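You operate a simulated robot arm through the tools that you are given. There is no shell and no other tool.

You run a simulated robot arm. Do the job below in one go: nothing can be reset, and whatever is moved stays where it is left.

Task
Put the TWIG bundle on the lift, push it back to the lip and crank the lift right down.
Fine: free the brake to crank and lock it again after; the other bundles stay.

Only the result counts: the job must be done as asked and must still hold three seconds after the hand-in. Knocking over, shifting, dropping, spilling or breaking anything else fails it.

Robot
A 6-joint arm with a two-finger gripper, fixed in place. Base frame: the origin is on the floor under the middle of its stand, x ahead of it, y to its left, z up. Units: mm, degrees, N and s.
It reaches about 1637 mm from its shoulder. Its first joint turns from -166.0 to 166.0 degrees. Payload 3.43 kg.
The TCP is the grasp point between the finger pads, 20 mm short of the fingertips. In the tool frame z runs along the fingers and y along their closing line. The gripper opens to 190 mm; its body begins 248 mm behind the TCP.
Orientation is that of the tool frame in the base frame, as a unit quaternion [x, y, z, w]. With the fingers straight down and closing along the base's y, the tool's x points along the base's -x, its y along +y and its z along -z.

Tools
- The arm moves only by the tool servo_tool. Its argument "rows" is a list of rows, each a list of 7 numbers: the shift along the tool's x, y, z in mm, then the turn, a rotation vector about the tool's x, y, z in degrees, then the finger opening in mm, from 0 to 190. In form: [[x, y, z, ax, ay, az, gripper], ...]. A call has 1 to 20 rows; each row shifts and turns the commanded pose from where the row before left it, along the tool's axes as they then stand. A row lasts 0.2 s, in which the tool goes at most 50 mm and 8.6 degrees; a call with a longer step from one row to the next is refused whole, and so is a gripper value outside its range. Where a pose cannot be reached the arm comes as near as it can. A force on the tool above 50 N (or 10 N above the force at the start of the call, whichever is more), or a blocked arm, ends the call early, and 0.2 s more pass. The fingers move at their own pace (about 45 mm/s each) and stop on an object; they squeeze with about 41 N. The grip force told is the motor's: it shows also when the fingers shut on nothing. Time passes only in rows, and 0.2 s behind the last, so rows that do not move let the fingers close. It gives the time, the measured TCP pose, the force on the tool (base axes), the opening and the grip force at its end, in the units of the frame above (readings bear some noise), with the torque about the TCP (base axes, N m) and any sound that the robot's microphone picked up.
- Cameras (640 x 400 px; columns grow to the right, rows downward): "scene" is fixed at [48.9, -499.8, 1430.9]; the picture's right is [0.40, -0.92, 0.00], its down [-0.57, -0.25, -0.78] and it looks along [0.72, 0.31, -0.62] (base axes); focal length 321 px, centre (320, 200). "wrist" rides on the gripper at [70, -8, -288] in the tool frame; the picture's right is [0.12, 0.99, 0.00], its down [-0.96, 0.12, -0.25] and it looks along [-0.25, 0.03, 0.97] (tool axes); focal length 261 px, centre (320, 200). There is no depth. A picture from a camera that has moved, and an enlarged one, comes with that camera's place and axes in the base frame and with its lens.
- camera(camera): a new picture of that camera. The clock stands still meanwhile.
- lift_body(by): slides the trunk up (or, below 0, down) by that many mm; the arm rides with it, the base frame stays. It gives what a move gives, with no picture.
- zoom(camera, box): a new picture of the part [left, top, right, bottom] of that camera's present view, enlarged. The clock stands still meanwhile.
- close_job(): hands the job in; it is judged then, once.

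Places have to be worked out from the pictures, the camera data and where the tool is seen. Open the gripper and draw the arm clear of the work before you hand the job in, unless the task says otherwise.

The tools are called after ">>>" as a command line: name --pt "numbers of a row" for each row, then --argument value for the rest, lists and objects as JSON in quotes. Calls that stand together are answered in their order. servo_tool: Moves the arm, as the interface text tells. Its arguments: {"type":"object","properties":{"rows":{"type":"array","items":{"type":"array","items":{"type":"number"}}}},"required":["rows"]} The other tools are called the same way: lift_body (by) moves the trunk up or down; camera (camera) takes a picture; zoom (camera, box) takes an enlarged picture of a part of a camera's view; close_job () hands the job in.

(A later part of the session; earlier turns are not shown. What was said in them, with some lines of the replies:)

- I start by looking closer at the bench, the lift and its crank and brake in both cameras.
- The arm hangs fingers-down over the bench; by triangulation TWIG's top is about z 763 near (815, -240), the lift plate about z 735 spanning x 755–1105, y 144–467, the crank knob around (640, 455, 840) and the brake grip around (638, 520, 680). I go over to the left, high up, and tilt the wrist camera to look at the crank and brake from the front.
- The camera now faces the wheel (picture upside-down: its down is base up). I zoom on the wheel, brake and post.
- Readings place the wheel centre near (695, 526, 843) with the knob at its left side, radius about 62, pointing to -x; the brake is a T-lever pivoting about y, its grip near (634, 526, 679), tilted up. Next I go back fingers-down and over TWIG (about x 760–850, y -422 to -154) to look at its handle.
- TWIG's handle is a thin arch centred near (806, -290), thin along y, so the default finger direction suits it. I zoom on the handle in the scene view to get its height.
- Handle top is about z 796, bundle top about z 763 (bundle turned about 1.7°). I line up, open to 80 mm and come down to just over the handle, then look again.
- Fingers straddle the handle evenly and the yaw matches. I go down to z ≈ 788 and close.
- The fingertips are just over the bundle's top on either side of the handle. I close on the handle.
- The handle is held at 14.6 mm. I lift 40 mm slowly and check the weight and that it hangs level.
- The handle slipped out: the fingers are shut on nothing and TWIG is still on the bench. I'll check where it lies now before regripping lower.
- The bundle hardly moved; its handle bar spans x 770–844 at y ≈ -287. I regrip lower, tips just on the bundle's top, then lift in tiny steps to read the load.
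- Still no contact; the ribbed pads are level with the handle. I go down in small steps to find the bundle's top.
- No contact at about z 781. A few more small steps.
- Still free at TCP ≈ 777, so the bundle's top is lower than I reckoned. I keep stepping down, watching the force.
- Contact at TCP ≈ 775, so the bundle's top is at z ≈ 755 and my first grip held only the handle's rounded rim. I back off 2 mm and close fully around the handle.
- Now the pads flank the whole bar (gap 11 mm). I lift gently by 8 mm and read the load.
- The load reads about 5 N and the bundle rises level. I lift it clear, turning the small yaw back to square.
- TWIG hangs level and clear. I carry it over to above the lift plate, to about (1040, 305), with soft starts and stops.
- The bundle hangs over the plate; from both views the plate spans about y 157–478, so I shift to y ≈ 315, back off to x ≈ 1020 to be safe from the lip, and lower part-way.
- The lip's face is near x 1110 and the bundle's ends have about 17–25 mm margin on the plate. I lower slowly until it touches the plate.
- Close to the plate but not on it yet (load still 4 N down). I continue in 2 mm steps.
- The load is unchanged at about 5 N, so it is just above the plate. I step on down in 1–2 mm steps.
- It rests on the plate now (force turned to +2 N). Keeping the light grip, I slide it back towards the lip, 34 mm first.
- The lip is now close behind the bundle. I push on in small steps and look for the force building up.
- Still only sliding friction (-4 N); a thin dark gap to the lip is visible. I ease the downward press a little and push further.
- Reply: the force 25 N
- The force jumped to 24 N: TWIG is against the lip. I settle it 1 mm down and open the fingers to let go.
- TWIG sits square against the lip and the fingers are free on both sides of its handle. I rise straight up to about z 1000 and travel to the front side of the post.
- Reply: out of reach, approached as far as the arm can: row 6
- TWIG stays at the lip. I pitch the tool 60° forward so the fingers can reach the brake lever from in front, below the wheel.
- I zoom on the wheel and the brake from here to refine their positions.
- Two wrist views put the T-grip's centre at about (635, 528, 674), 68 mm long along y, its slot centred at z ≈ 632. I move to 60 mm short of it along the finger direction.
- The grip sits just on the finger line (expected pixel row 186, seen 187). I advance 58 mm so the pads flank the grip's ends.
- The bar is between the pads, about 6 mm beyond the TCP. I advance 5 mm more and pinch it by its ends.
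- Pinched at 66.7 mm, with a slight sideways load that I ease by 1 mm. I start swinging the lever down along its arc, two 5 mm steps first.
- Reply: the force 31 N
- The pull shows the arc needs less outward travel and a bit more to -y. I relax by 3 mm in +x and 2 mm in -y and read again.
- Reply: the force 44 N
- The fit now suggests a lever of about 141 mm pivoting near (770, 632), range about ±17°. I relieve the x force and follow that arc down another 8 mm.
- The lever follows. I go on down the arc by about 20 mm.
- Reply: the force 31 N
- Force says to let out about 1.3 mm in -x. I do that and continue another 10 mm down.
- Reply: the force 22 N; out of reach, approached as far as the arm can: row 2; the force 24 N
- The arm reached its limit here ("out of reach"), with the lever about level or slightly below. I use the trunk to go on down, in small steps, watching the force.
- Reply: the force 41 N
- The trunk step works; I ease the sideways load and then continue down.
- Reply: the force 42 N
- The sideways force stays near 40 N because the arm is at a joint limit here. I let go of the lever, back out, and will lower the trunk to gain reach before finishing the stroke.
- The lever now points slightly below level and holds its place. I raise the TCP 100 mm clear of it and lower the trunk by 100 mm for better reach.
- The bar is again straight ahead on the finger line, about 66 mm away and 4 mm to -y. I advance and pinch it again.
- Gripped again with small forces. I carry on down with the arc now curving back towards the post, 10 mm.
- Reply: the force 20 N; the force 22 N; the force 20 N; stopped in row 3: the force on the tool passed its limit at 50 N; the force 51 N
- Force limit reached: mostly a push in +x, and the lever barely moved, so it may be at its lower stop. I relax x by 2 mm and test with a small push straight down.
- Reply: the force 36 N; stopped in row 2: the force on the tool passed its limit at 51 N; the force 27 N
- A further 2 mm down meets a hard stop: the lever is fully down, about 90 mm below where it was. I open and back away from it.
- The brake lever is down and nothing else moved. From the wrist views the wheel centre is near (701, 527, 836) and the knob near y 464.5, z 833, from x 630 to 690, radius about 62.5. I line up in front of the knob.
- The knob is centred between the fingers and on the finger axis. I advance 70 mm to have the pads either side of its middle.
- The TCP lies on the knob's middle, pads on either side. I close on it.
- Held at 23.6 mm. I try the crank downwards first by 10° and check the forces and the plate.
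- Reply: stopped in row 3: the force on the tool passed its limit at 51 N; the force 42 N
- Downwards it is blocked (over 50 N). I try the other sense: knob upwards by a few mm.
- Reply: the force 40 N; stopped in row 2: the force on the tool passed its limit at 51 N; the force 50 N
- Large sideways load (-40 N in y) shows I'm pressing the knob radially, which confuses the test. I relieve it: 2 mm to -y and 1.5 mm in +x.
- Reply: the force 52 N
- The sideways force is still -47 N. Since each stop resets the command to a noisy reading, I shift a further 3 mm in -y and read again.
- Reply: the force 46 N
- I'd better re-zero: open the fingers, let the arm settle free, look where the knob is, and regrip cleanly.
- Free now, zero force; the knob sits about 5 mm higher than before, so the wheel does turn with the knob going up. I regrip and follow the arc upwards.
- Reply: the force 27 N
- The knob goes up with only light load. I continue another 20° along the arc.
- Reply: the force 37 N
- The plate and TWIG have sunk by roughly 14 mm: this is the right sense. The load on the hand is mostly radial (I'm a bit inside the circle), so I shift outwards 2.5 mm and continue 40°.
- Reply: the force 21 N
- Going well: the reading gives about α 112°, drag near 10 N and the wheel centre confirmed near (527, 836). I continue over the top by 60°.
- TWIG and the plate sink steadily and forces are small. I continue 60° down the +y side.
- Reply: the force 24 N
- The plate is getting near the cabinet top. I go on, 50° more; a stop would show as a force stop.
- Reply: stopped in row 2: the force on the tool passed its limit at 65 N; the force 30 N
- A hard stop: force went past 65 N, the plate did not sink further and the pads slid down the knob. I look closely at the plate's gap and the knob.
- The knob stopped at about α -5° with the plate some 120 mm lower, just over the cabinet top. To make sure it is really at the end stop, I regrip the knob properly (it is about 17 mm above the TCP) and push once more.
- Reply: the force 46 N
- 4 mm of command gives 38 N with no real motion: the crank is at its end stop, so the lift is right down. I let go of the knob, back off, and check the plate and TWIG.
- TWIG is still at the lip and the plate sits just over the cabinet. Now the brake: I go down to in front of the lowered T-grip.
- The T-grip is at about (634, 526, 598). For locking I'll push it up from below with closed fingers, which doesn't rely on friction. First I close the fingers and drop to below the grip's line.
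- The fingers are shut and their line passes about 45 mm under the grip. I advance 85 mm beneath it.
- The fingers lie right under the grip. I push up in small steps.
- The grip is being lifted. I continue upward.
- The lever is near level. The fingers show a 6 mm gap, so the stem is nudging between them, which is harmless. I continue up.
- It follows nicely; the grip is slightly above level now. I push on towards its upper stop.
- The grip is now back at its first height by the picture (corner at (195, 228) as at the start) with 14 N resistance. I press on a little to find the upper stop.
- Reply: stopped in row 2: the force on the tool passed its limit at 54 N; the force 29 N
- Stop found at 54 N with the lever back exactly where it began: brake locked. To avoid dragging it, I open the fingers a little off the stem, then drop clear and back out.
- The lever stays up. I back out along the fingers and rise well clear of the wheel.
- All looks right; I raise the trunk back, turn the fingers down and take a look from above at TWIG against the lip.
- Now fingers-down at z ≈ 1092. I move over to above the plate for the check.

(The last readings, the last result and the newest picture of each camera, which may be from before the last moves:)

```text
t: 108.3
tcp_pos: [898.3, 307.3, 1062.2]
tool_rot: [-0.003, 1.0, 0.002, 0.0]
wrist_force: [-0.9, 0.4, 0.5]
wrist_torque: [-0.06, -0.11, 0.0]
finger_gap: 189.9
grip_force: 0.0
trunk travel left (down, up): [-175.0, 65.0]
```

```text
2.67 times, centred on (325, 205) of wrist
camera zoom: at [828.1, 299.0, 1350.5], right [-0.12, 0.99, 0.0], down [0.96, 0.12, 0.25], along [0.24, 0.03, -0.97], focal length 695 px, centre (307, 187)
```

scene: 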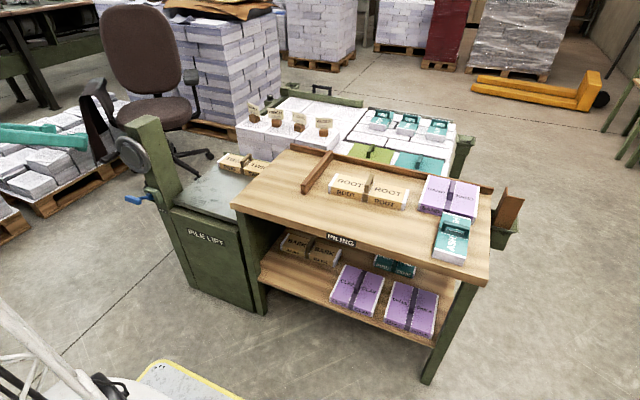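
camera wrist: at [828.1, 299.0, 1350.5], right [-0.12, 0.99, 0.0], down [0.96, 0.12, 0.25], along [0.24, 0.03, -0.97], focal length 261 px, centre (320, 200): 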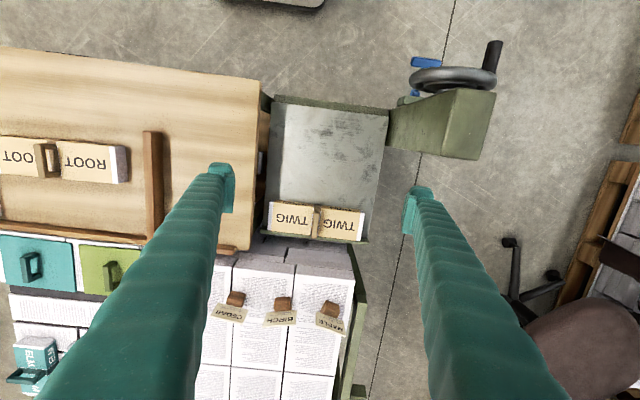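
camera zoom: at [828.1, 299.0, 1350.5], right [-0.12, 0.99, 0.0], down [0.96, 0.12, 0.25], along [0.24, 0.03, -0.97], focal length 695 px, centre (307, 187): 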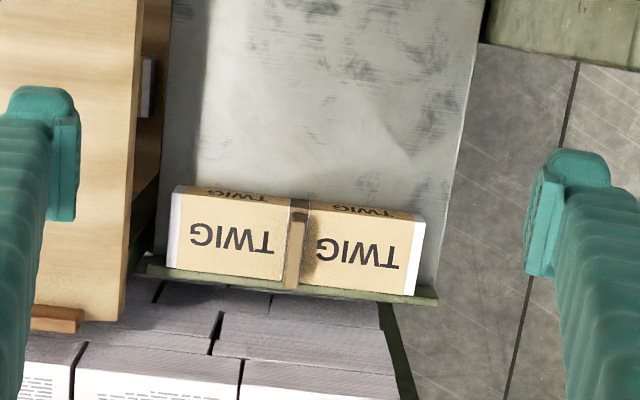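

From above TWIG lies square against the lip on the lowered plate, the brake is up, the other bundles untouched. I draw the arm back to its starting place, gripper open.

>>> servo_tool --pt "21.3 -41.8 0 0 0 0 190" --pt "21.3 -41.8 0 0 0 0 190" --pt "21.3 -41.8 0 0 0 0 190" --pt "21.3 -41.8 0 0 0 0 190" --pt "21.3 -41.8 0 0 0 0 190" --pt "21.3 -41.8 0 0 0 0 190" --pt "21.3 -41.8 0 0 0 0 190" --pt "21.3 -41.8 0 0 0 0 190" --pt "21.3 -41.8 0 0 0 0 190" --pt "21.3 -41.8 0 0 0 0 190" --pt "0 0 0 0 0 0 190"

>>> camera --camera "scene"

>>> zoom --camera "scene" --box '[160, 140, 270, 240]'

>>> zoom --camera "scene" --box '[100, 110, 200, 230]'

```text
t: 110.7
tcp_pos: [689.7, -110.1, 1060.2]
tool_rot: [-0.003, 1.0, 0.001, 0.0]
wrist_force: [0.5, 0.9, 0.7]
wrist_torque: [-0.02, -0.02, -0.01]
finger_gap: 190.0
grip_force: 0.1
trunk travel left (down, up): [-175.0, 65.0]
```

```text
taken
```

scene: 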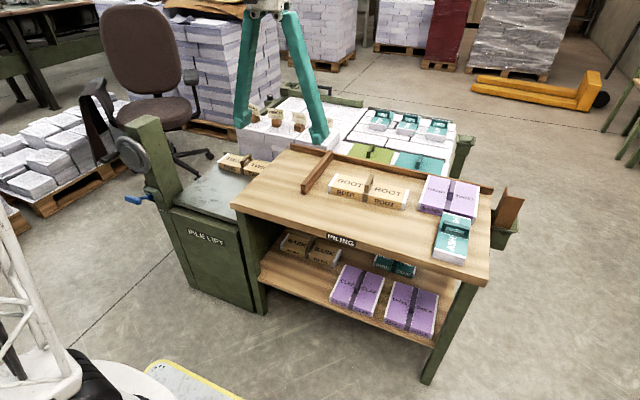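

```text
4.00 times, centred on (215, 190) of scene
camera zoom: at [48.9, -499.8, 1430.9], right [0.4, -0.92, 0.0], down [-0.57, -0.25, -0.78], along [0.72, 0.31, -0.62], focal length 1286 px, centre (740, 240)
```

zoom: 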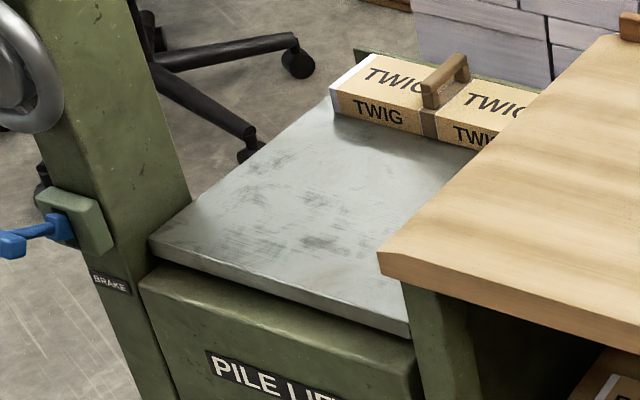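

```text
3.33 times, centred on (150, 170) of scene
camera zoom: at [48.9, -499.8, 1430.9], right [0.4, -0.92, 0.0], down [-0.57, -0.25, -0.78], along [0.72, 0.31, -0.62], focal length 1071 px, centre (887, 300)
```

zoom: 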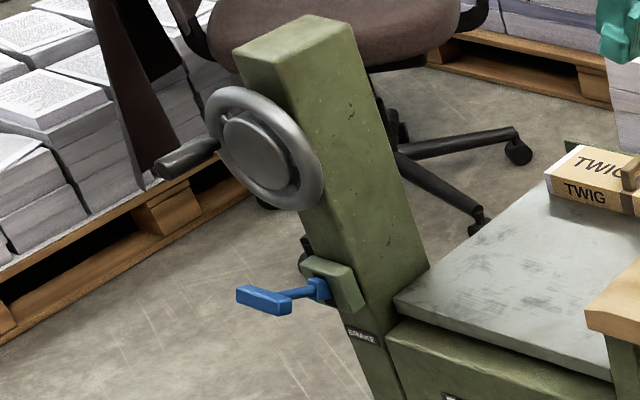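

The plate is down to its stop with TWIG at the lip. The brake lever is back in its locked position, nothing else has shifted, and the open gripper is clear. I hand the job in.

>>> close_job

```text
The job is handed in.
```

The TWIG bundle is on the lift, pushed back square against the lip, and the lift is cranked down to its end stop. The brake is locked again and the job is handed in.

- **Bundle:** my first grip on TWIG's handle slipped, so I regripped lower and carried it over. I pushed it back until the force rose to 24 N against the lip. It was still against the lip after the lift came down.
- **Lift:** I pulled the brake lever down to its lower stop to free it. The crank then turned a little over half a turn and lowered the plate about 120 mm. It then hit a hard stop, which I took as the bottom; a second push did not move it, and the plate sits just above the cabinet top.
- **Brake:** I pushed the lever back up to its upper stop. In the pictures it is where it was at the start.
- **Everything else:** the other bundles look untouched in the final pictures. The gripper is open and the arm is back near its starting pose.
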